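You operate a simulated robot arm through the tools that you are given. There is no shell and no other tool.

The job below is to be done with a simulated robot arm. You get a single attempt, and the scene is never put back.

## Task
Start the grey machine: air on, gauge at 6.0 bar, reset the alarm, home the head.
Fine: leave the other controls alone.

The check looks at the end state, three seconds after you hand in, the way a careful person would. Anything else that was tipped, shoved, dropped, spilled or broken makes it a failure.

## Robot
A 7-joint arm with a two-finger parallel gripper, fixed in place. Base frame: the origin is at the foot of the arm, x ahead of it, y to its left, z up. Lengths are in m, angles in rad, forces in N, time in s.
With the tool pointing down near the work surface it reaches from about 0.38 to 0.88 m from the base axis. Its first joint turns from -2.897 to 2.897 rad. Payload 3.43 kg.
Tool frame: the origin (TCP) lies between the finger pads and is the grasp point; the fingertips stand 0.034 m ahead of it; z points along the fingers, y is the line along which they close. Largest opening 0.128 m; finger width 0.024, thickness 0.012; the body of the gripper, 0.048 by 0.13 m, starts 0.096 m behind the TCP.
Orientation is that of the tool frame in the base frame, as a unit quaternion [x, y, z, w]. With the fingers straight down and closing along the base's y, the tool's x points along the base's -x, its y along +y and its z along -z.

## Interface
- The arm moves only by the tool play_rows. Its arguments are lists of equal length, an entry for each row: "travel": the shift along the base's x, y, z in m, a list of three; "rot": the turn, a rotation vector about the base's x, y, z in rad, a list of three; "claw": the finger opening in m, from 0 to 0.128. In form: {"travel": [[tx, ty, tz], ...], "rot": [[ax, ay, az], ...], "claw": [claw, ...]}. A call has 1 to 20 rows; each row shifts and turns the commanded pose from where the row before left it. Rows are played at 5 a second. More than 0.05 m and 0.15 rad between two rows, or a gripper value outside its range, and nothing of the call is played. A pose out of reach is approached as far as the arm can. The call stops where the force on the tool passes 40 N (or 10 N more than at its start, if that is more) or the arm is blocked; 0.2 s more then pass. The fingers move at their own pace (about 0.153 m/s each) and stop on an object; they squeeze with about 26 N. The grip force told is the motor's: it shows also when the fingers shut on nothing. Time passes only in rows, and 0.2 s behind the last, so rows that do not move let the fingers close. It gives the time, the measured TCP pose, the force on the tool (base axes), the opening and the grip force at its end, in the units of the frame above (readings bear some noise), with the torque about the TCP (base axes, N m) and any sound that the robot's microphone picked up.
- Cameras (640 x 400 px; columns grow to the right, rows downward): "scene" is fixed at [0.232, 0.6478, 1.5278]; the picture's right is [-0.72, -0.69, 0.00], its down [-0.52, 0.54, -0.66] and it looks along [0.46, -0.47, -0.75] (base axes); focal length 330 px, centre (320, 200). "wrist" rides on the gripper at [0.076, -0.011, -0.16] in the tool frame; the picture's right is [0.15, 0.99, 0.00], its down [-0.88, 0.13, -0.46] and it looks along [-0.45, 0.07, 0.89] (tool axes); focal length 234 px, centre (320, 200). There is no depth. A picture from a camera that has moved, and an enlarged one, comes with that camera's place and axes in the base frame and with its lens. The place of the scene camera against the robot may be out by one fixed shift of up to 0.018 m in any direction.
- snapshot(camera): a new picture of that camera. It takes no simulated time.
- close_up(camera, box): a new picture of the part [left, top, right, bottom] of that camera's present view, enlarged. It takes no simulated time.
- finish_job(): hands the job in; it is judged then, once.

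Nothing tells you positions but the pictures and the camera data. Unless the task says otherwise, let go and move clear before handing in.

The tools are called after "Emit:" as name(argument=value, ...) on one line, values as JSON. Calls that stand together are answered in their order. play_rows: Moves the arm, as the interface text tells. Its arguments: {"type":"object","properties":{"travel":{"type":"array","items":{"type":"array","items":{"type":"number"}}},"rot":{"type":"array","items":{"type":"array","items":{"type":"number"}}},"claw":{"type":"array","items":{"type":"number"}}},"required":["travel","rot","claw"]} The other tools are called the same way: snapshot (camera) takes a picture; close_up (camera, box) takes an enlarged picture of a part of a camera's view; finish_job () hands the job in.

At the start:

```text
time: 0.0
ee_pos: [0.2904, 0.3717, 1.2887]
ee_rot: [0.001, 1.0, -0.001, -0.001]
force: [0.0, 0.0, 0.3]
wrist_torque: [0.0, 0.05, 0.0]
finger_gap: 0.1281
grip_force: 0.1
```

scene: 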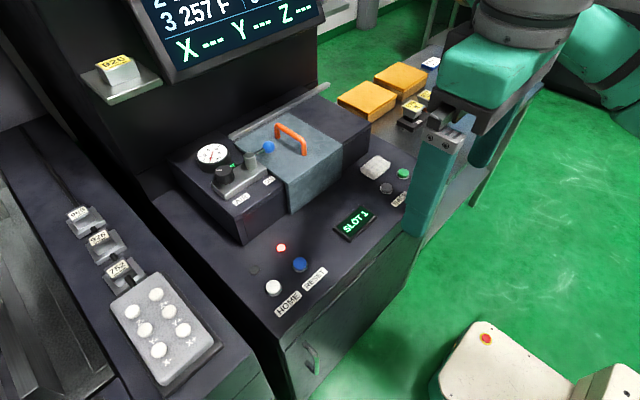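
wrist: 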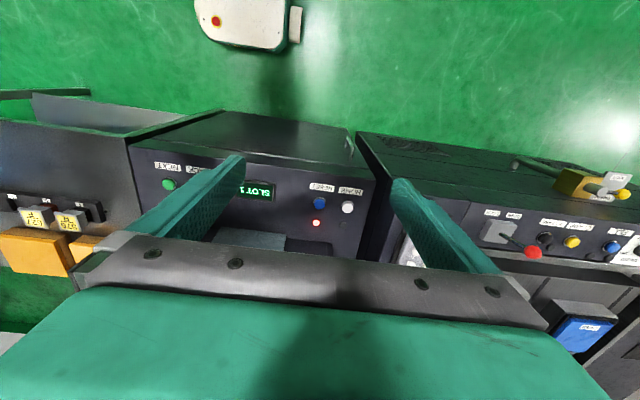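

I see a dark machine bench with a gauge, a lever valve with a blue ball, a knob, HOME/RESET buttons and a SLOT 1 display. I'll take close-ups to identify each control before moving.

Emit:
close_up(camera="scene", box=[170, 90, 350, 220])

Emit:
close_up(camera="scene", box=[230, 140, 430, 330])

Emit:
close_up(camera="scene", box=[100, 0, 340, 110])

Emit:
close_up(camera="wrist", box=[100, 100, 400, 290])

Emit:
close_up(camera="wrist", box=[380, 120, 640, 380])

```text
3.08 times, centred on (260, 155) of scene
camera zoom: at [0.232, 0.6478, 1.5278], right [-0.72, -0.69, 0.0], down [-0.52, 0.54, -0.66], along [0.46, -0.47, -0.75], focal length 1015 px, centre (505, 338)
```

zoom: 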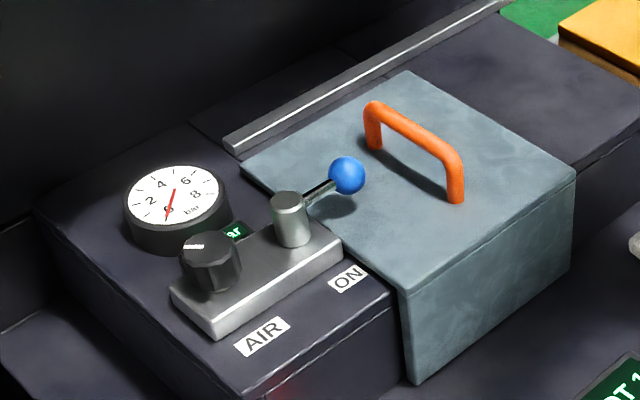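

```text
2.11 times, centred on (330, 235) of scene
camera zoom: at [0.232, 0.6478, 1.5278], right [-0.72, -0.69, 0.0], down [-0.52, 0.54, -0.66], along [0.46, -0.47, -0.75], focal length 694 px, centre (299, 126)
```

zoom: 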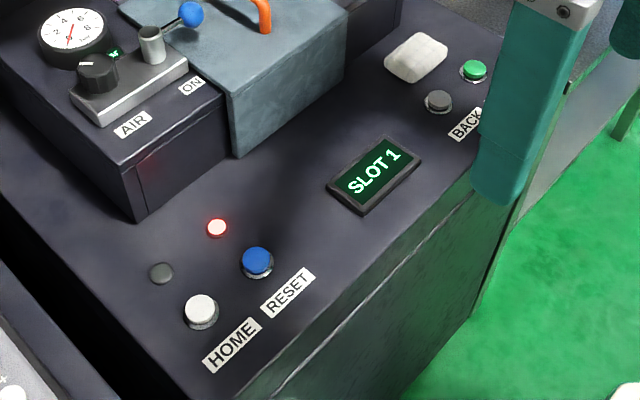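

```text
2.67 times, centred on (220, 55) of scene
camera zoom: at [0.232, 0.6478, 1.5278], right [-0.72, -0.69, 0.0], down [-0.52, 0.54, -0.66], along [0.46, -0.47, -0.75], focal length 880 px, centre (587, 587)
```

zoom: 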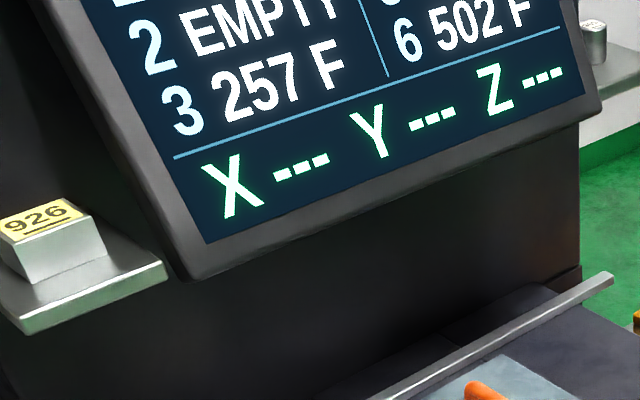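

```text
2.11 times, centred on (250, 195) of wrist
camera zoom: at [0.2141, 0.3614, 1.4486], right [-0.15, 0.99, 0.0], down [0.88, 0.13, 0.46], along [0.45, 0.07, -0.89], focal length 493 px, centre (467, 210)
```

zoom: 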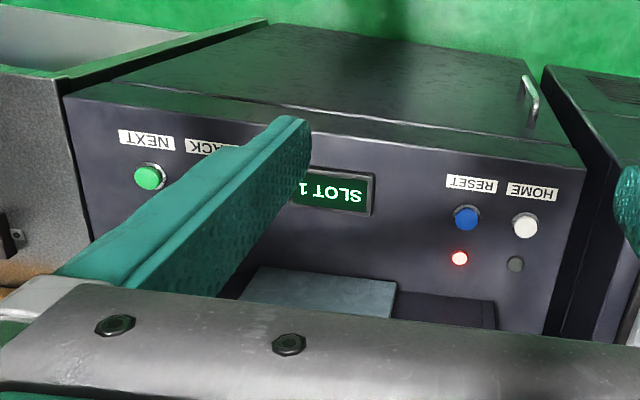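

```text
1.54 times, centred on (510, 250) of wrist
camera zoom: at [0.2141, 0.3614, 1.4486], right [-0.15, 0.99, 0.0], down [0.88, 0.13, 0.46], along [0.45, 0.07, -0.89], focal length 360 px, centre (28, 123)
```

zoom: 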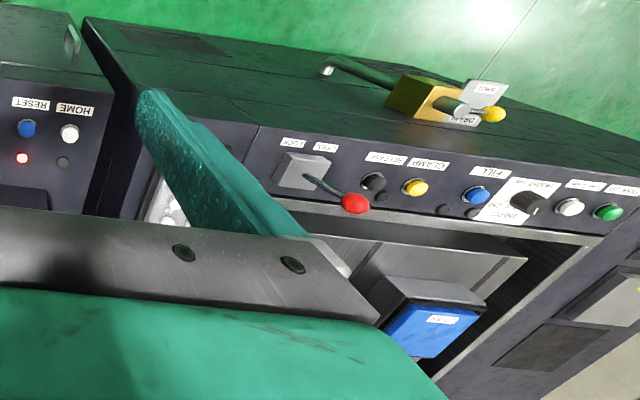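

The machine panel has a gauge (reading about 0), a regulator knob, an AIR lever with a blue ball (pointing away from ON), a red alarm lamp, blue RESET and white HOME. I'll close the fingers so they don't block the view, then move the wrist camera over the gauge area to measure positions.

Emit:
play_rows(travel=[[0.0, 0, 0], [0.04, 0, 0], [0.04, 0, 0], [0.04, 0, 0], [0.04, 0, 0]], rot=[[0, 0, 0], [0, 0, 0], [0, 0, 0], [0, 0, 0], [0, 0, 0]], claw=[0.06, 0.02, 0.0, 0.0, 0.0])

Emit:
snapshot(camera="wrist")

Emit:
snapshot(camera="scene")

```text
time: 1.2
ee_pos: [0.4514, 0.3727, 1.2876]
ee_rot: [0.0, 1.0, -0.001, 0.0]
force: [0.1, 0.5, -0.6]
wrist_torque: [0.01, -0.09, 0.01]
finger_gap: 0.0001
grip_force: 26.5
```

```text
taken
camera wrist: at [0.3746, 0.3621, 1.4488], right [-0.15, 0.99, 0.0], down [0.88, 0.13, 0.46], along [0.45, 0.07, -0.89], focal length 234 px, centre (320, 200)
```

wrist: 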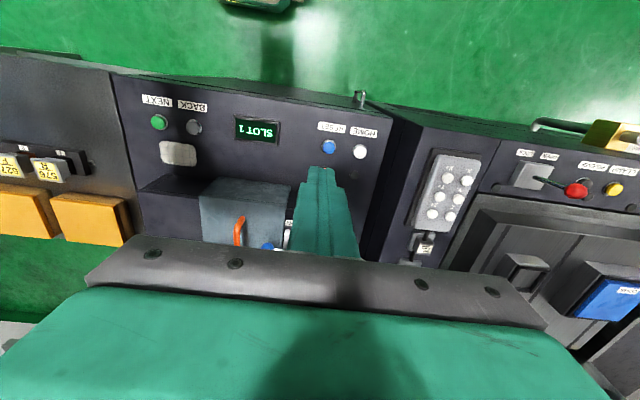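

```text
taken
```

scene: 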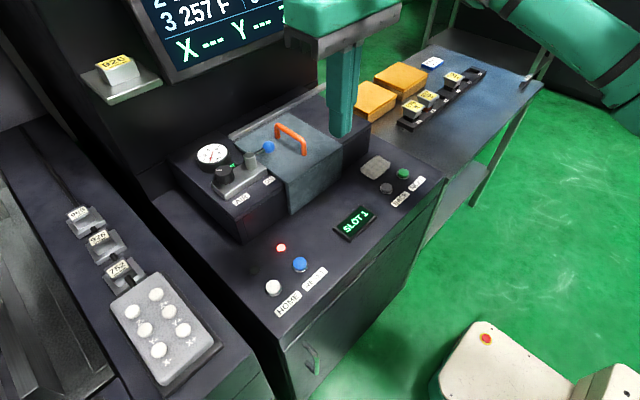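

The RESET button triangulates to about (0.52, 0.41, 0.86). Next I'll tilt the wrist so the camera looks forward at the gauge box and the screen above it, to check clearance there.

Emit:
play_rows(travel=[[0.0, 0, 0.03], [0.0, 0, 0.03], [0.0, 0, 0], [0.0, 0, 0]], rot=[[0, -0.15, 0], [0, -0.15, 0], [0, -0.15, 0], [0, -0.15, 0]], claw=[0.0, 0.0, 0.0, 0.0])

Emit:
snapshot(camera="wrist")

Emit:
snapshot(camera="scene")

```text
time: 2.2
ee_pos: [0.4563, 0.3703, 1.3354]
ee_rot: [0.004, 0.961, 0.002, 0.276]
force: [0.2, -0.5, -0.3]
wrist_torque: [-0.01, 0.0, -0.03]
finger_gap: 0.0
grip_force: 25.8
```

```text
taken
camera wrist: at [0.3064, 0.3596, 1.4304], right [-0.12, 0.99, -0.07], down [0.5, 0.12, 0.86], along [0.86, 0.07, -0.51], focal length 234 px, centre (320, 200)
```

wrist: 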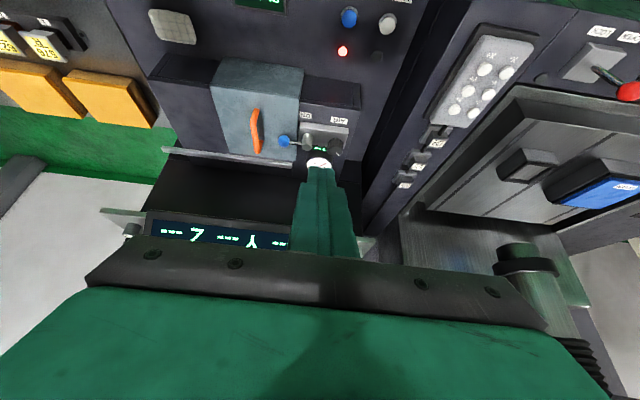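

```text
taken
```

scene: 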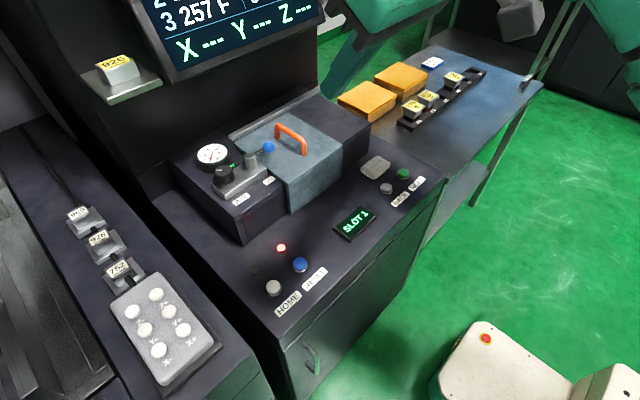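

The gauge box, lever and lower edge of the screen are now in view. I'll zoom in on the lever, knob and gauge.

Emit:
close_up(camera="wrist", box=[220, 80, 400, 190])

Emit:
close_up(camera="wrist", box=[80, 120, 380, 270])

```text
3.56 times, centred on (310, 135) of wrist
camera zoom: at [0.3064, 0.3596, 1.4304], right [-0.12, 0.99, -0.07], down [0.5, 0.12, 0.86], along [0.86, 0.07, -0.51], focal length 833 px, centre (356, 431)
```

zoom: 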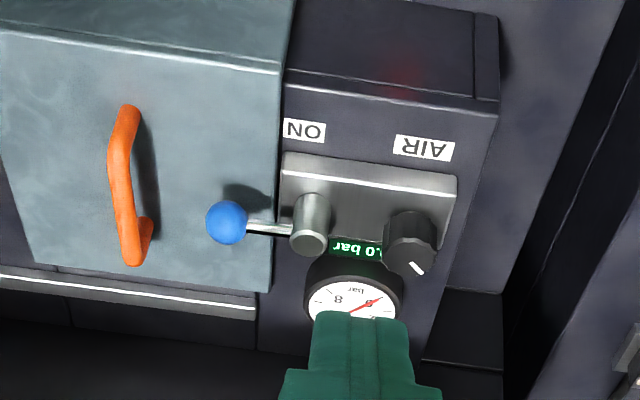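

```text
2.13 times, centred on (230, 195) of wrist
camera zoom: at [0.3064, 0.3596, 1.4304], right [-0.12, 0.99, -0.07], down [0.5, 0.12, 0.86], along [0.86, 0.07, -0.51], focal length 500 px, centre (512, 211)
```

zoom: 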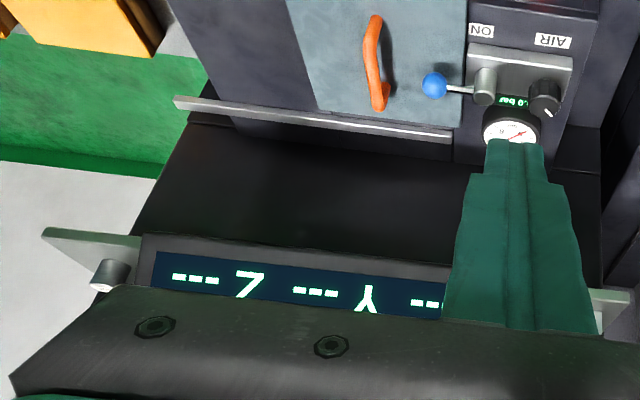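

The lever ball is at about (0.75, 0.29, 1.01), the valve stem at (0.745, 0.35), the knob top at (0.74, 0.42, 1.035), the gauge at (0.83, 0.39) and the screen's lower edge at x≈0.85, z≈1.2. I'll move in closer, with the tool leaning back, to refine these.

Emit:
play_rows(travel=[[0.032, -0.012, -0.03], [0.032, -0.012, -0.03], [0.032, -0.012, -0.03], [0.032, -0.012, -0.03], [0.032, -0.012, -0.03], [0.032, -0.012, -0.03], [0, 0, 0]], rot=[[0, 0.0417, 0], [0, 0.0417, 0], [0, 0.0417, 0], [0, 0.0417, 0], [0, 0.0417, 0], [0, 0.0417, 0], [0, 0, 0]], claw=[0, 0, 0, 0, 0, 0, 0])

Emit:
snapshot(camera="wrist")

Emit:
snapshot(camera="scene")

```text
time: 3.8
ee_pos: [0.641, 0.3011, 1.167]
ee_rot: [0.0, 0.985, 0.0, 0.174]
force: [0.0, 0.4, -0.4]
wrist_torque: [0.0, -0.02, 0.03]
finger_gap: 0.0
grip_force: 26.1
```

```text
taken
camera wrist: at [0.5155, 0.29, 1.292], right [-0.14, 0.99, -0.05], down [0.67, 0.13, 0.73], along [0.73, 0.07, -0.68], focal length 234 px, centre (320, 200)
```

wrist: 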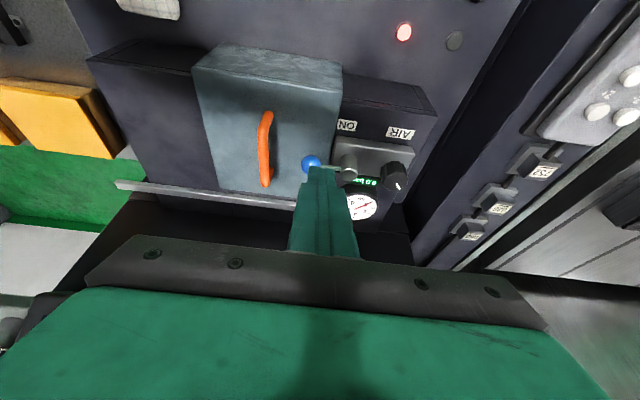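

```text
taken
```

scene: 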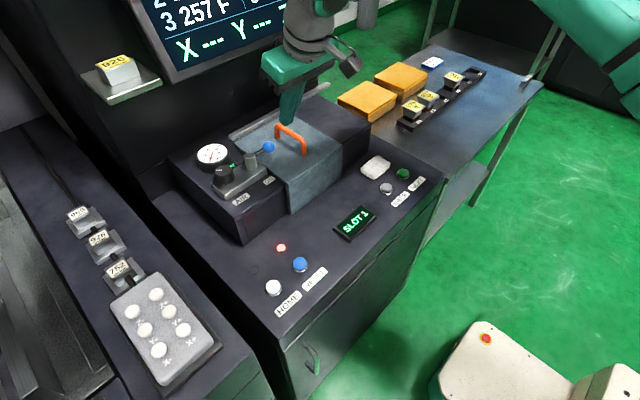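

Emit:
close_up(camera="wrist", box=[240, 90, 450, 230])

Emit:
close_up(camera="scene", box=[160, 0, 400, 200])

```text
2.86 times, centred on (345, 160) of wrist
camera zoom: at [0.5155, 0.29, 1.292], right [-0.14, 0.99, -0.05], down [0.67, 0.13, 0.73], along [0.73, 0.07, -0.68], focal length 669 px, centre (249, 314)
```

zoom: 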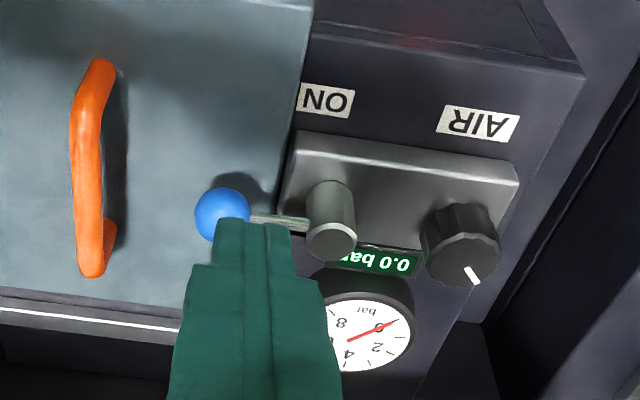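

```text
2.00 times, centred on (280, 100) of scene
camera zoom: at [0.232, 0.6478, 1.5278], right [-0.72, -0.69, 0.0], down [-0.52, 0.54, -0.66], along [0.46, -0.47, -0.75], focal length 660 px, centre (400, 400)
```

zoom: 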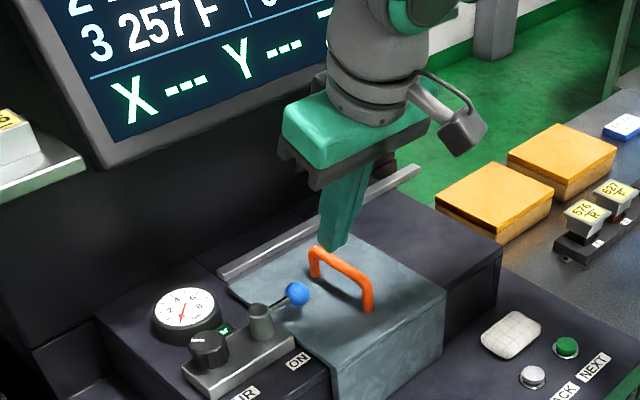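

The display reads 0.0 bar, and the lever points sideways, away from ON. I'll zoom on the fingertip in the scene view to calibrate that camera against the measured pose.

Emit:
close_up(camera="scene", box=[250, 90, 310, 130])

Emit:
close_up(camera="scene", box=[190, 125, 290, 205])

```text
10.00 times, centred on (280, 110) of scene
camera zoom: at [0.232, 0.6478, 1.5278], right [-0.72, -0.69, 0.0], down [-0.52, 0.54, -0.66], along [0.46, -0.47, -0.75], focal length 3298 px, centre (720, 1100)
```

zoom: 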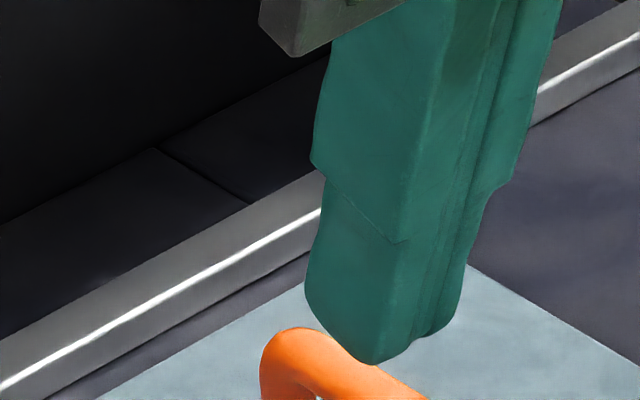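

```text
5.00 times, centred on (240, 165) of scene
camera zoom: at [0.232, 0.6478, 1.5278], right [-0.72, -0.69, 0.0], down [-0.52, 0.54, -0.66], along [0.46, -0.47, -0.75], focal length 1649 px, centre (720, 375)
```

zoom: 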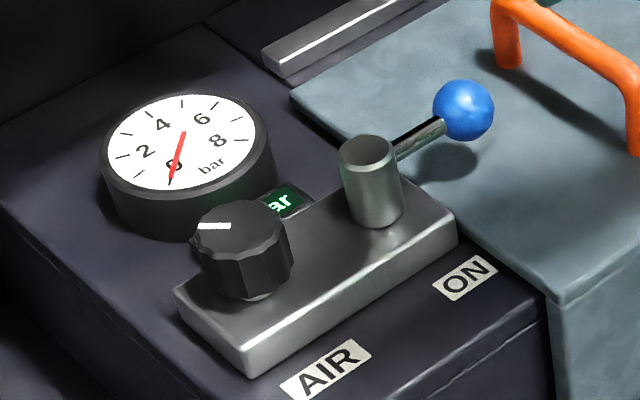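

After correcting for the scene camera offset, the ball is at ≈(0.747, 0.293, 1.005), the stem at ≈(0.743, 0.352) and the cover top at z≈0.96. I'll move the closed fingers to the far side of the ball, still above it, and check.

Emit:
play_rows(travel=[[0.0375, -0.002, 0], [0.0375, -0.002, 0], [0.0375, -0.003, 0], [0.0375, -0.003, 0], [0, 0, -0.03], [0, 0, -0.03], [0, 0, -0.03], [0, 0, 0]], rot=[[0, 0, 0], [0, 0, 0], [0, 0, 0], [0, 0, 0], [0, 0, 0], [0, 0, 0], [0, 0, 0], [0, 0, 0]], claw=[0, 0, 0, 0, 0, 0, 0, 0])

Emit:
snapshot(camera="wrist")

Emit:
close_up(camera="scene", box=[160, 0, 400, 200])

Emit:
close_up(camera="scene", box=[220, 90, 320, 170])

```text
time: 5.6
ee_pos: [0.7906, 0.2896, 1.0786]
ee_rot: [0.001, 0.985, 0.0, 0.173]
force: [0.2, 1.2, 0.3]
wrist_torque: [-0.03, 0.03, 0.0]
finger_gap: 0.0
grip_force: 26.2
```

```text
taken
camera wrist: at [0.6647, 0.2792, 1.2024], right [-0.14, 0.99, -0.05], down [0.67, 0.13, 0.73], along [0.73, 0.07, -0.68], focal length 234 px, centre (320, 200)
```

wrist: 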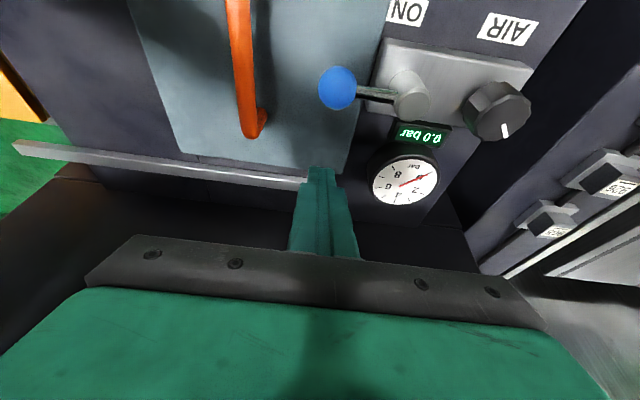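

```text
2.00 times, centred on (280, 100) of scene
camera zoom: at [0.232, 0.6478, 1.5278], right [-0.72, -0.69, 0.0], down [-0.52, 0.54, -0.66], along [0.46, -0.47, -0.75], focal length 660 px, centre (400, 400)
```

zoom: 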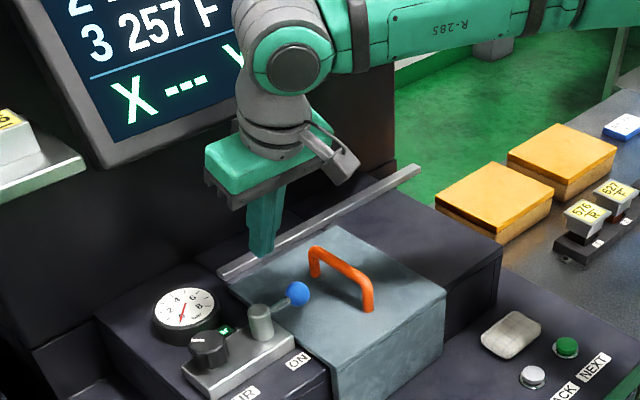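

```text
5.00 times, centred on (270, 130) of scene
camera zoom: at [0.232, 0.6478, 1.5278], right [-0.72, -0.69, 0.0], down [-0.52, 0.54, -0.66], along [0.46, -0.47, -0.75], focal length 1649 px, centre (570, 550)
```

zoom: 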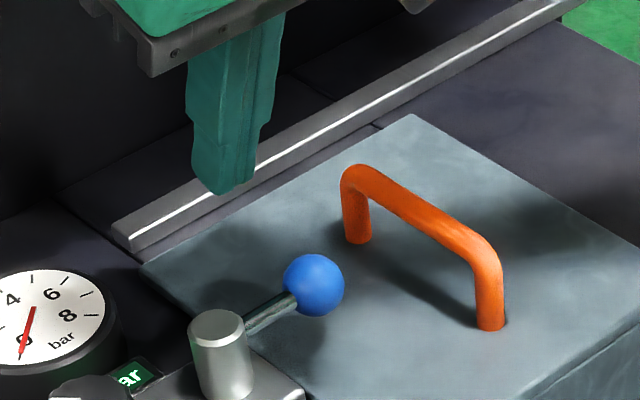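

The fingers are past the ball with about 2 cm clearance, and the display still shows 0.0 bar. I'll go down beside the ball, then sweep it along its arc toward ON (toward the robot).

Emit:
play_rows(travel=[[0, 0, -0.027], [0, 0, -0.0275], [0, 0, 0]], rot=[[0, 0, 0], [0, 0, 0], [0, 0, 0]], claw=[0, 0, 0])

Emit:
close_up(camera="scene", box=[200, 90, 320, 186])

Emit:
snapshot(camera="wrist")

```text
time: 6.4
ee_pos: [0.7903, 0.2888, 1.0234]
ee_rot: [0.001, 0.985, 0.0, 0.174]
force: [-0.8, 0.0, 0.0]
wrist_torque: [-0.03, -0.04, 0.01]
finger_gap: 0.0
grip_force: 25.7
```

```text
4.17 times, centred on (260, 138) of scene
camera zoom: at [0.232, 0.6478, 1.5278], right [-0.72, -0.69, 0.0], down [-0.52, 0.54, -0.66], along [0.46, -0.47, -0.75], focal length 1374 px, centre (570, 458)
```

zoom: 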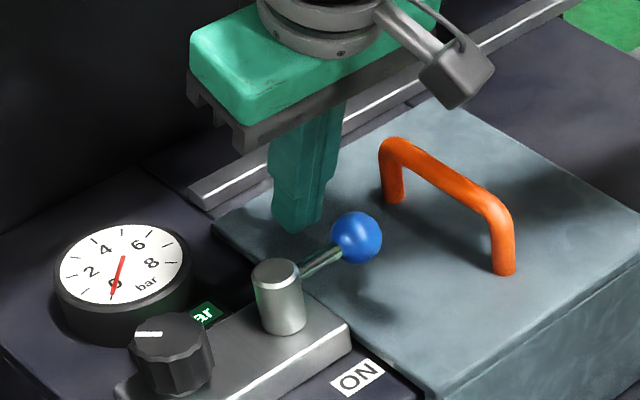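

```text
taken
camera wrist: at [0.665, 0.2777, 1.1489], right [-0.14, 0.99, -0.05], down [0.67, 0.13, 0.73], along [0.73, 0.07, -0.68], focal length 234 px, centre (320, 200)
```

wrist: 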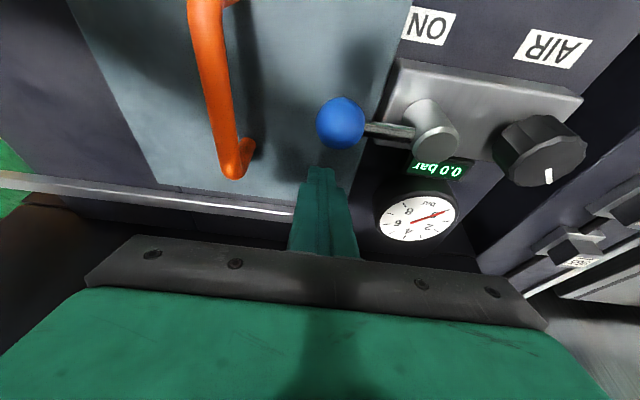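

The fingertip is beside the ball and clear of the cover and gauge. I'll now sweep the ball around the stem toward the ON label.

Emit:
play_rows(travel=[[-0.013, 0.002, 0], [-0.013, 0.002, 0], [-0.0075, -0.0015, 0], [-0.0075, -0.0015, 0], [-0.008, -0.0005, 0], [-0.008, -0.0005, 0], [-0.008, 0.0015, 0], [-0.008, 0.0015, 0], [-0.0075, 0.0035, 0], [-0.0075, 0.0035, 0], [-0.006, 0.005, 0], [-0.006, 0.0055, 0], [0, 0, 0]], rot=[[0, 0, 0], [0, 0, 0], [0, 0, 0], [0, 0, 0], [0, 0, 0], [0, 0, 0], [0, 0, 0], [0, 0, 0], [0, 0, 0], [0, 0, 0], [0, 0, 0], [0, 0, 0], [0, 0, 0]], claw=[0, 0, 0, 0, 0, 0, 0, 0, 0, 0, 0, 0, 0])

Emit:
close_up(camera="scene", box=[200, 90, 320, 210])

Emit:
snapshot(camera="wrist")

```text
time: 9.2
ee_pos: [0.6903, 0.3105, 1.0233]
ee_rot: [0.0, 0.985, 0.0, 0.174]
force: [-0.1, -0.8, 0.1]
wrist_torque: [0.02, -0.01, 0.0]
finger_gap: 0.0
grip_force: 26.1
```

```text
3.33 times, centred on (260, 150) of scene
camera zoom: at [0.232, 0.6478, 1.5278], right [-0.72, -0.69, 0.0], down [-0.52, 0.54, -0.66], along [0.46, -0.47, -0.75], focal length 1100 px, centre (520, 367)
```

zoom: 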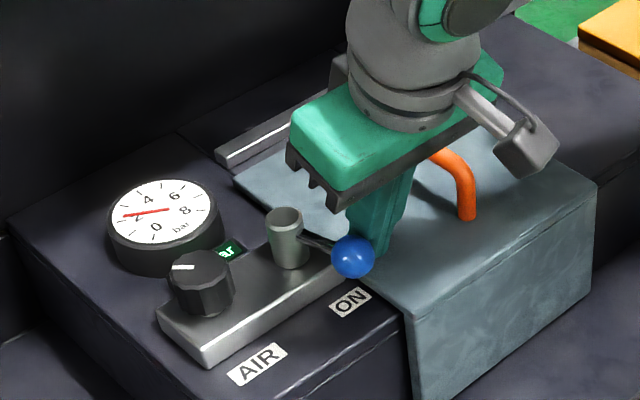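

```text
taken
camera wrist: at [0.5642, 0.2994, 1.1486], right [-0.14, 0.99, -0.05], down [0.67, 0.13, 0.73], along [0.73, 0.07, -0.68], focal length 234 px, centre (320, 200)
```

wrist: 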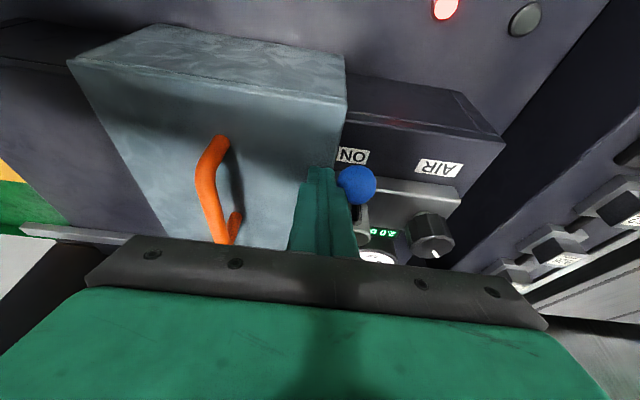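

The gauge has risen to about 2 bar, so air is coming on; the lever is most of the way around. I'll finish the sweep to its stop, gently.

Emit:
play_rows(travel=[[-0.005, 0.005, 0], [-0.004, 0.006, 0], [-0.002, 0.005, 0], [0, 0, 0]], rot=[[0, 0, 0], [0, 0, 0], [0, 0, 0], [0, 0, 0]], claw=[0, 0, 0, 0])

Emit:
close_up(camera="scene", box=[200, 90, 320, 210])

Emit:
close_up(camera="wrist", box=[240, 120, 480, 270])

```text
time: 10.2
ee_pos: [0.6809, 0.3254, 1.023]
ee_rot: [0.001, 0.985, -0.002, 0.174]
force: [2.2, -8.4, -1.7]
wrist_torque: [-0.05, 0.01, -0.04]
finger_gap: 0.0
grip_force: 25.9
```

```text
3.33 times, centred on (260, 150) of scene
camera zoom: at [0.232, 0.6478, 1.5278], right [-0.72, -0.69, 0.0], down [-0.52, 0.54, -0.66], along [0.46, -0.47, -0.75], focal length 1100 px, centre (520, 367)
```

zoom: 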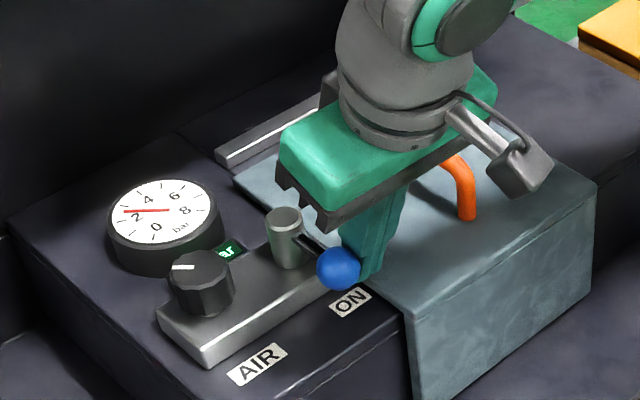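

```text
2.67 times, centred on (360, 195) of wrist
camera zoom: at [0.5544, 0.3145, 1.1489], right [-0.14, 0.99, -0.05], down [0.67, 0.13, 0.73], along [0.73, 0.06, -0.68], focal length 624 px, centre (213, 213)
```

zoom: 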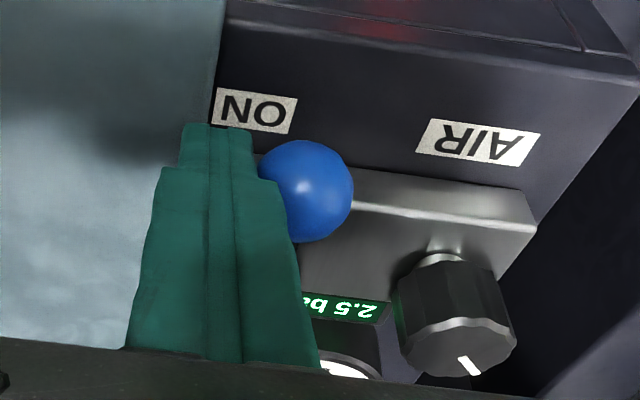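

The lever is hard against its stop pointing at ON and the display now reads 2.5 bar. I'll back off, rise, straighten the tool and move above the regulator knob with the fingers open.

Emit:
play_rows(travel=[[0, -0.015, 0], [0, -0.01, 0.02], [0, 0, 0.04], [0, 0, 0.04], [0, 0, 0.02], [0.01, 0.03, 0], [0.01, 0.03, 0], [0.02, 0.03, 0], [0.02, 0.03, 0], [0, 0, 0]], rot=[[0, 0, 0], [0, 0, 0], [0, 0, 0], [0, 0, 0], [0, 0.07, 0], [0, 0.07, 0], [0, 0.07, 0], [0, 0.07, 0], [0, 0.07, 0], [0, 0, 0]], claw=[0, 0, 0, 0, 0, 0.02, 0.04, 0.06, 0.064, 0.064])

Emit:
close_up(camera="scene", box=[160, 60, 340, 210])

Emit:
snapshot(camera="wrist")

```text
time: 12.4
ee_pos: [0.7393, 0.418, 1.1433]
ee_rot: [0.002, 1.0, 0.0, -0.001]
force: [-0.4, -1.0, -0.6]
wrist_torque: [0.04, -0.01, 0.0]
finger_gap: 0.0641
grip_force: 0.0
```

```text
2.67 times, centred on (250, 135) of scene
camera zoom: at [0.232, 0.6478, 1.5278], right [-0.72, -0.69, 0.0], down [-0.52, 0.54, -0.66], along [0.46, -0.47, -0.75], focal length 880 px, centre (507, 373)
```

zoom: 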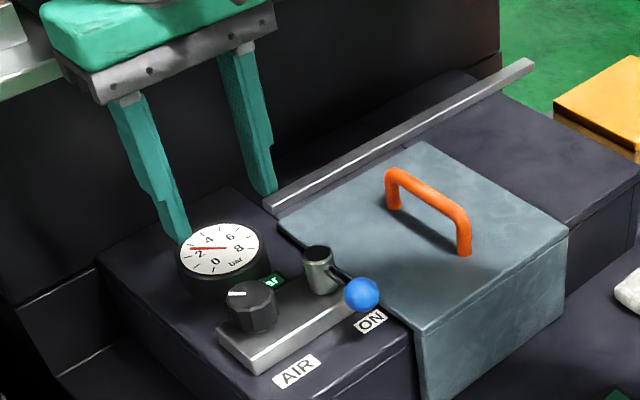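

```text
taken
camera wrist: at [0.6635, 0.4081, 1.3043], right [-0.14, 0.99, 0.0], down [0.88, 0.13, 0.45], along [0.45, 0.06, -0.89], focal length 234 px, centre (320, 200)
```

wrist: 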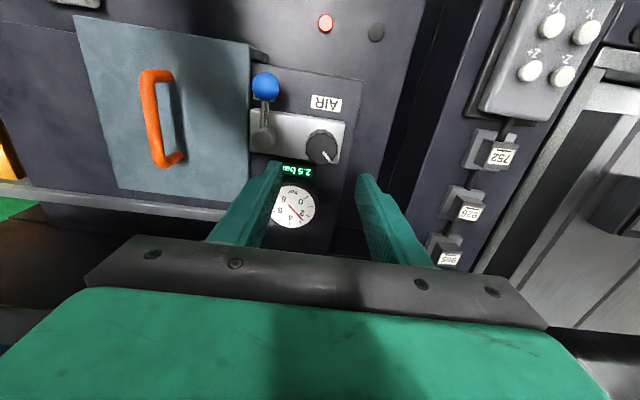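

The fingers are above the knob, and the display is clearly visible at 2.5 bar. The small shelf with the 926 block looks close to the hand, so I'll check that clearance before going down.

Emit:
close_up(camera="scene", box=[60, 0, 280, 140])

Emit:
close_up(camera="wrist", box=[220, 60, 400, 240])

Emit:
snapshot(camera="scene")

```text
2.86 times, centred on (170, 70) of scene
camera zoom: at [0.232, 0.6478, 1.5278], right [-0.72, -0.69, 0.0], down [-0.52, 0.54, -0.66], along [0.46, -0.47, -0.75], focal length 942 px, centre (749, 571)
```

zoom: 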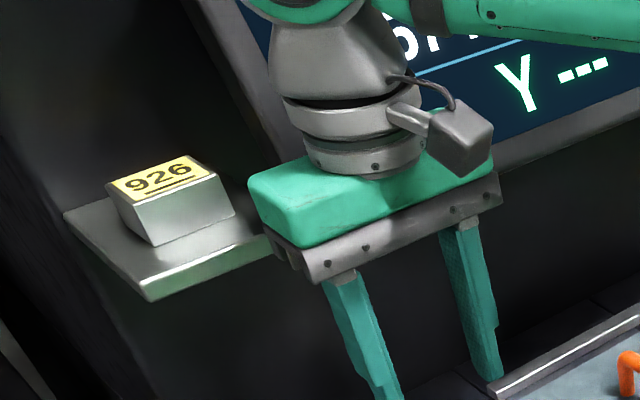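

```text
2.22 times, centred on (310, 150) of wrist
camera zoom: at [0.6635, 0.4081, 1.3043], right [-0.14, 0.99, 0.0], down [0.88, 0.13, 0.45], along [0.45, 0.06, -0.89], focal length 520 px, centre (342, 311)
```

zoom: 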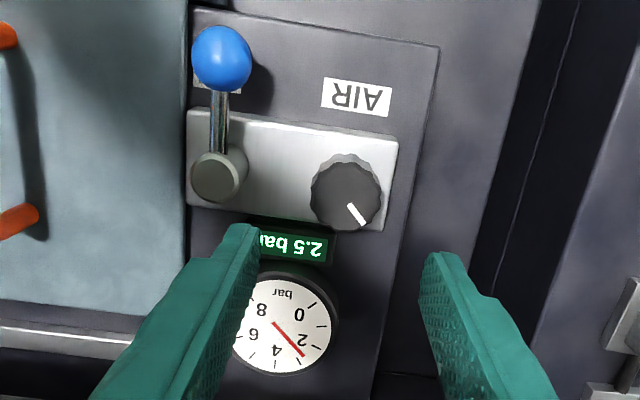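

```text
taken
```

scene: 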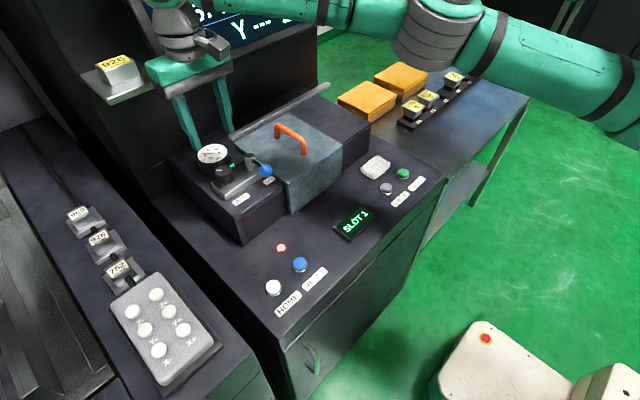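

The shelf and screen fronts are at x≈0.84, well beyond the hand, so clearance is fine. The knob centre is at ≈(0.737, 0.422). I'll yaw counter-clockwise to leave room for a clockwise turn, then lower over the knob.

Emit:
play_rows(travel=[[-0.001, 0.002, 0], [-0.001, 0.002, 0], [0, 0, 0], [0, 0, 0], [0, 0, -0.03], [0, 0, -0.03], [0, 0, -0.025], [0, 0, -0.02], [0, 0, 0]], rot=[[0, 0, 0.15], [0, 0, 0.15], [0, 0, 0.15], [0, 0, 0.15], [0, 0, 0], [0, 0, 0], [0, 0, 0], [0, 0, 0], [0, 0, 0]], claw=[0.064, 0.064, 0.064, 0.064, 0.064, 0.064, 0.064, 0.064, 0.064])

Emit:
close_up(camera="scene", box=[160, 100, 300, 215])

Emit:
snapshot(camera="wrist")

```text
time: 14.4
ee_pos: [0.7378, 0.4243, 1.0375]
ee_rot: [-0.295, 0.956, 0.0, 0.001]
force: [0.4, 0.7, -0.3]
wrist_torque: [0.01, -0.04, 0.02]
finger_gap: 0.0638
grip_force: 0.0
```

```text
3.48 times, centred on (230, 158) of scene
camera zoom: at [0.232, 0.6478, 1.5278], right [-0.72, -0.69, 0.0], down [-0.52, 0.54, -0.66], along [0.46, -0.47, -0.75], focal length 1147 px, centre (633, 348)
```

zoom: 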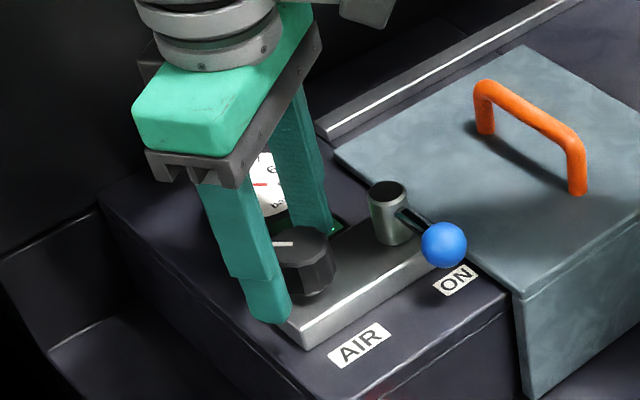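

```text
taken
camera wrist: at [0.6822, 0.3736, 1.1986], right [-0.68, 0.73, 0.0], down [0.65, 0.6, 0.46], along [0.33, 0.31, -0.89], focal length 234 px, centre (320, 200)
```

wrist: 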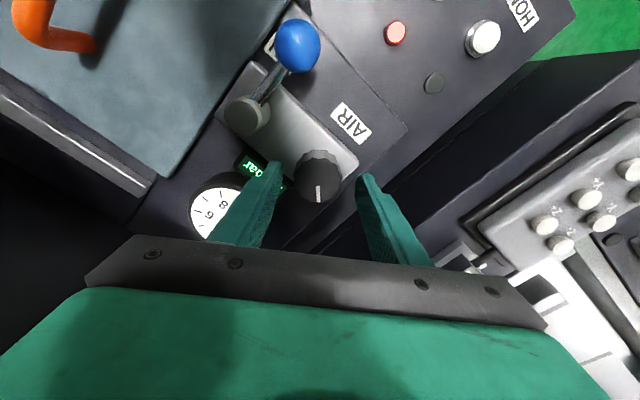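

The fingers straddle the knob, well centred. I'll drop a few mm and close on it.

Emit:
play_rows(travel=[[0, 0, -0.007], [0, 0, 0], [0, 0, 0], [0, 0, 0]], rot=[[0, 0, 0], [0, 0, 0], [0, 0, 0], [0, 0, 0]], claw=[0.064, 0.05, 0.035, 0.03])

Emit:
close_up(camera="scene", box=[160, 100, 300, 215])

Emit:
close_up(camera="wrist", box=[180, 100, 420, 250])

```text
time: 15.4
ee_pos: [0.7399, 0.4224, 1.0307]
ee_rot: [-0.293, 0.956, -0.001, -0.001]
force: [5.9, -13.4, -1.8]
wrist_torque: [-0.1, -0.31, 0.09]
finger_gap: 0.0374
grip_force: 44.8
```

```text
3.48 times, centred on (230, 158) of scene
camera zoom: at [0.232, 0.6478, 1.5278], right [-0.72, -0.69, 0.0], down [-0.52, 0.54, -0.66], along [0.46, -0.47, -0.75], focal length 1147 px, centre (633, 348)
```

zoom: 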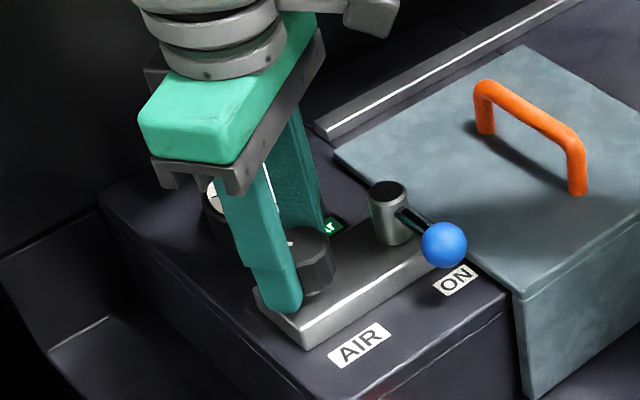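

```text
2.67 times, centred on (300, 175) of wrist
camera zoom: at [0.6835, 0.3719, 1.1917], right [-0.68, 0.74, 0.0], down [0.66, 0.6, 0.45], along [0.34, 0.31, -0.89], focal length 624 px, centre (373, 267)
```

zoom: 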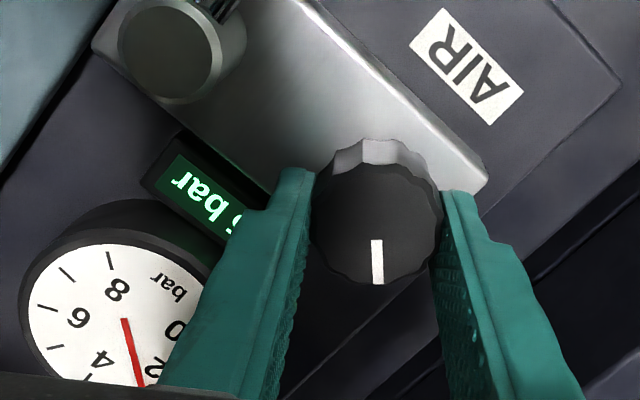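

The knob is gripped (gap 37 mm) with a small side load. I'll relieve that by shifting 2 mm, then turn it a bit clockwise as a test.

Emit:
play_rows(travel=[[0.0015, -0.002, 0], [0, 0, 0], [0, 0, 0], [0, 0, 0], [0, 0, 0], [0, 0, 0]], rot=[[0, 0, 0], [0, 0, -0.1], [0, 0, -0.1], [0, 0, -0.1], [0, 0, -0.1], [0, 0, 0]], claw=[0.03, 0.03, 0.03, 0.03, 0.03, 0.03])

Emit:
close_up(camera="scene", box=[160, 100, 300, 215])

Emit:
close_up(camera="wrist", box=[180, 100, 420, 250])

```text
time: 16.8
ee_pos: [0.7407, 0.4203, 1.0314]
ee_rot: [-0.098, 0.995, 0.0, -0.001]
force: [-5.1, -31.5, -3.1]
wrist_torque: [-0.46, 0.58, 0.21]
finger_gap: 0.0373
grip_force: 44.8
```

```text
3.48 times, centred on (230, 158) of scene
camera zoom: at [0.232, 0.6478, 1.5278], right [-0.72, -0.69, 0.0], down [-0.52, 0.54, -0.66], along [0.46, -0.47, -0.75], focal length 1147 px, centre (633, 348)
```

zoom: 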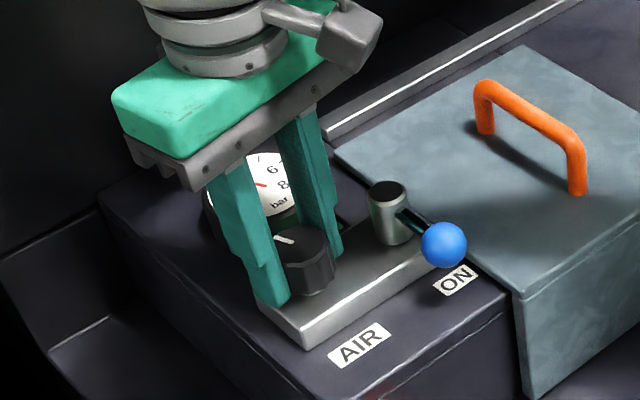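

```text
2.67 times, centred on (300, 175) of wrist
camera zoom: at [0.669, 0.3959, 1.1918], right [-0.34, 0.94, 0.0], down [0.84, 0.3, 0.45], along [0.43, 0.15, -0.89], focal length 624 px, centre (373, 267)
```

zoom: 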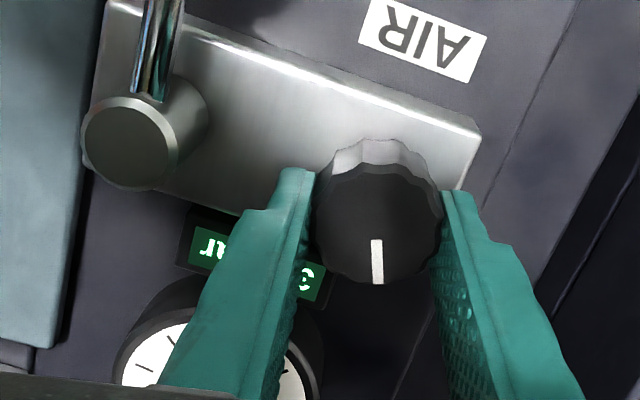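

The knob turns with the gripper and the reading rose from 2.5 to 3.x bar, so clockwise is right. The side force is about 31 N, so I'll shift to relieve it before turning further.

Emit:
play_rows(travel=[[0.0, -0.0025, 0], [0, 0, 0]], rot=[[0, 0, 0], [0, 0, 0]], claw=[0.03, 0.03])

```text
time: 17.4
ee_pos: [0.7408, 0.4214, 1.031]
ee_rot: [-0.1, 0.995, 0.001, 0.0]
force: [7.0, -14.3, -5.7]
wrist_torque: [-0.37, 0.04, 0.1]
finger_gap: 0.0376
grip_force: 44.5
```

Emit:
play_rows(travel=[[0.001, -0.002, 0], [0, 0, 0]], rot=[[0, 0, 0], [0, 0, 0]], claw=[0.03, 0.03])

```text
time: 18.0
ee_pos: [0.7404, 0.42, 1.0316]
ee_rot: [-0.1, 0.995, 0.002, 0.0]
force: [14.3, 5.2, -8.3]
wrist_torque: [0.12, -0.93, -0.01]
finger_gap: 0.0374
grip_force: 44.7
```

The side load is now modest. I'll keep turning clockwise in small steps, checking the force.

Emit:
play_rows(travel=[[-0.0005, 0, 0], [0, 0, 0], [0, 0, 0], [0, 0, 0], [0, 0, 0]], rot=[[0, 0, -0.1], [0, 0, -0.1], [0, 0, -0.1], [0, 0, -0.1], [0, 0, 0]], claw=[0.03, 0.03, 0.03, 0.03, 0.03])

Emit:
close_up(camera="scene", box=[160, 100, 300, 215])

Emit:
close_up(camera="wrist", box=[180, 100, 420, 250])

```text
time: 19.2
ee_pos: [0.7407, 0.4202, 1.032]
ee_rot: [0.101, 0.995, -0.001, -0.001]
force: [4.0, -0.8, -1.8]
wrist_torque: [0.12, 0.47, -0.01]
finger_gap: 0.0376
grip_force: 44.8
```

```text
3.48 times, centred on (230, 158) of scene
camera zoom: at [0.232, 0.6478, 1.5278], right [-0.72, -0.69, 0.0], down [-0.52, 0.54, -0.66], along [0.46, -0.47, -0.75], focal length 1147 px, centre (633, 348)
```

zoom: 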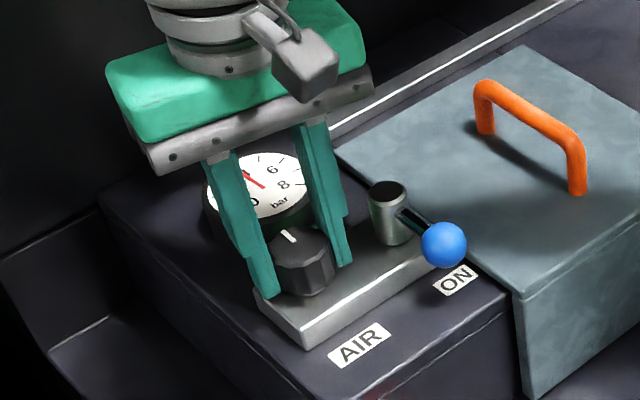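

```text
2.67 times, centred on (300, 175) of wrist
camera zoom: at [0.6646, 0.4233, 1.1919], right [0.06, 1.0, 0.0], down [0.89, -0.05, 0.45], along [0.45, -0.03, -0.89], focal length 624 px, centre (373, 267)
```

zoom: 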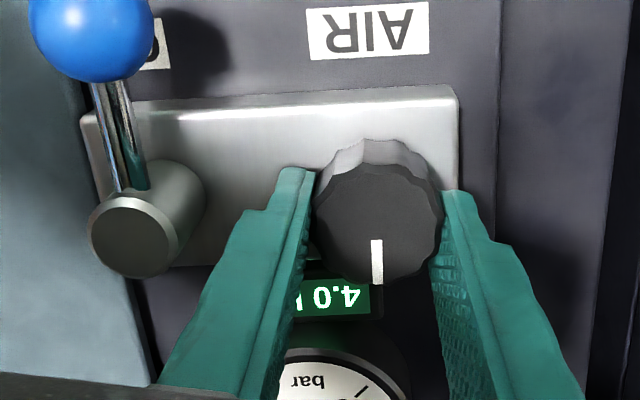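

Display reads 4.0 bar after 0.8 rad of turn, so about 1.9 bar/rad, and the forces are low. About 1.06 rad more is needed; I'll turn 0.9 rad and then re-read.

Emit:
play_rows(travel=[[0, 0, 0], [0, 0, 0], [0, 0, 0], [0, 0, 0], [0, 0, 0], [0, 0, 0]], rot=[[0, 0, -0.1], [0, 0, -0.1], [0, 0, -0.1], [0, 0, -0.1], [0, 0, -0.1], [0, 0, 0]], claw=[0.03, 0.03, 0.03, 0.03, 0.03, 0.03])

Emit:
close_up(camera="scene", box=[100, 60, 300, 215])

Emit:
close_up(camera="wrist", box=[180, 100, 420, 250])

```text
time: 20.5
ee_pos: [0.7396, 0.4155, 1.0309]
ee_rot: [0.343, 0.939, -0.003, -0.002]
force: [-8.4, -8.4, 5.6]
wrist_torque: [0.69, 0.16, 0.07]
finger_gap: 0.0377
grip_force: 45.2
stopped in row 6: the force on the tool passed its limit at 41 N (the readings are from after the stop); the commanded pose is now the measured one
```

```text
2.58 times, centred on (200, 138) of scene
camera zoom: at [0.232, 0.6478, 1.5278], right [-0.72, -0.69, 0.0], down [-0.52, 0.54, -0.66], along [0.46, -0.47, -0.75], focal length 851 px, centre (630, 361)
```

zoom: 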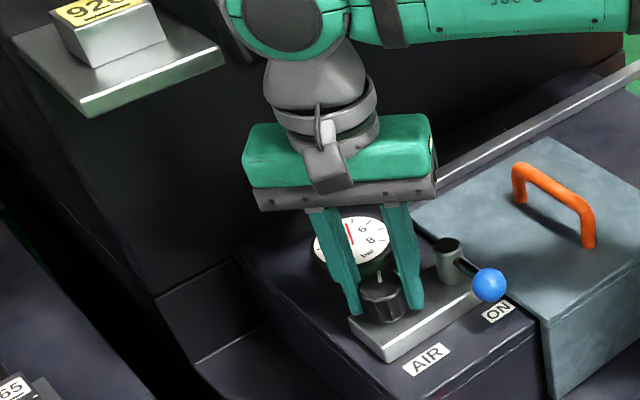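

```text
2.67 times, centred on (300, 175) of wrist
camera zoom: at [0.6751, 0.4576, 1.1917], right [0.52, 0.85, -0.01], down [0.76, -0.46, 0.46], along [0.38, -0.24, -0.89], focal length 624 px, centre (373, 267)
```

zoom: 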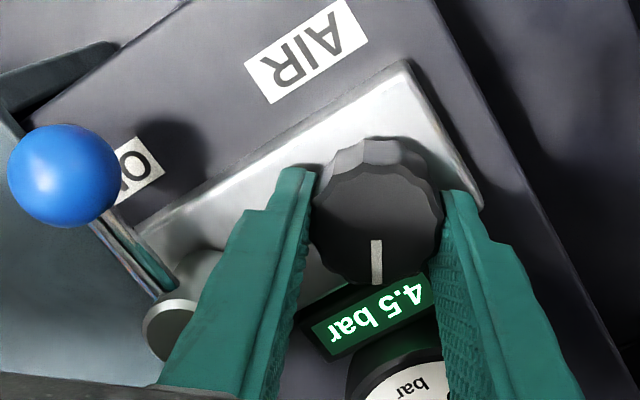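

The turn stopped on a 41 N side load, at about yaw −0.7 rad with the display at 4.5 bar. The grip was probably off the knob's axis. I'll open the fingers to release the load and let the reading settle.

Emit:
play_rows(travel=[[0, 0, 0], [0, 0, 0], [0, 0, 0], [0, 0, 0]], rot=[[0, 0, 0], [0, 0, 0], [0, 0, 0], [0, 0, 0]], claw=[0.05, 0.062, 0.062, 0.062])

Emit:
close_up(camera="wrist", box=[180, 100, 420, 250])

Emit:
close_up(camera="scene", box=[160, 100, 300, 215])

```text
time: 21.5
ee_pos: [0.7404, 0.4162, 1.0309]
ee_rot: [0.342, 0.94, -0.002, 0.0]
force: [-0.5, 0.4, -0.6]
wrist_torque: [0.01, 0.04, -0.02]
finger_gap: 0.0621
grip_force: 0.0
```

```text
2.67 times, centred on (300, 175) of wrist
camera zoom: at [0.6755, 0.4581, 1.1911], right [0.52, 0.85, -0.01], down [0.76, -0.46, 0.46], along [0.39, -0.24, -0.89], focal length 624 px, centre (373, 267)
```

zoom: 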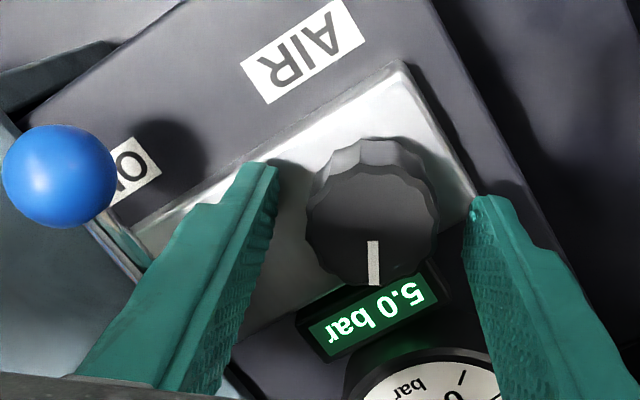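

```text
3.48 times, centred on (230, 158) of scene
camera zoom: at [0.232, 0.6478, 1.5278], right [-0.72, -0.69, 0.0], down [-0.52, 0.54, -0.66], along [0.46, -0.47, -0.75], focal length 1147 px, centre (633, 348)
```

zoom: 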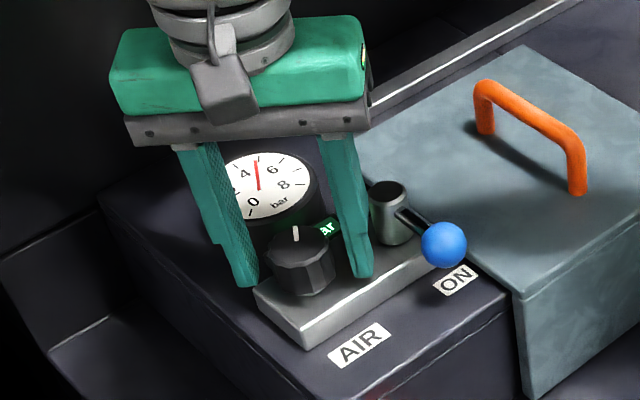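

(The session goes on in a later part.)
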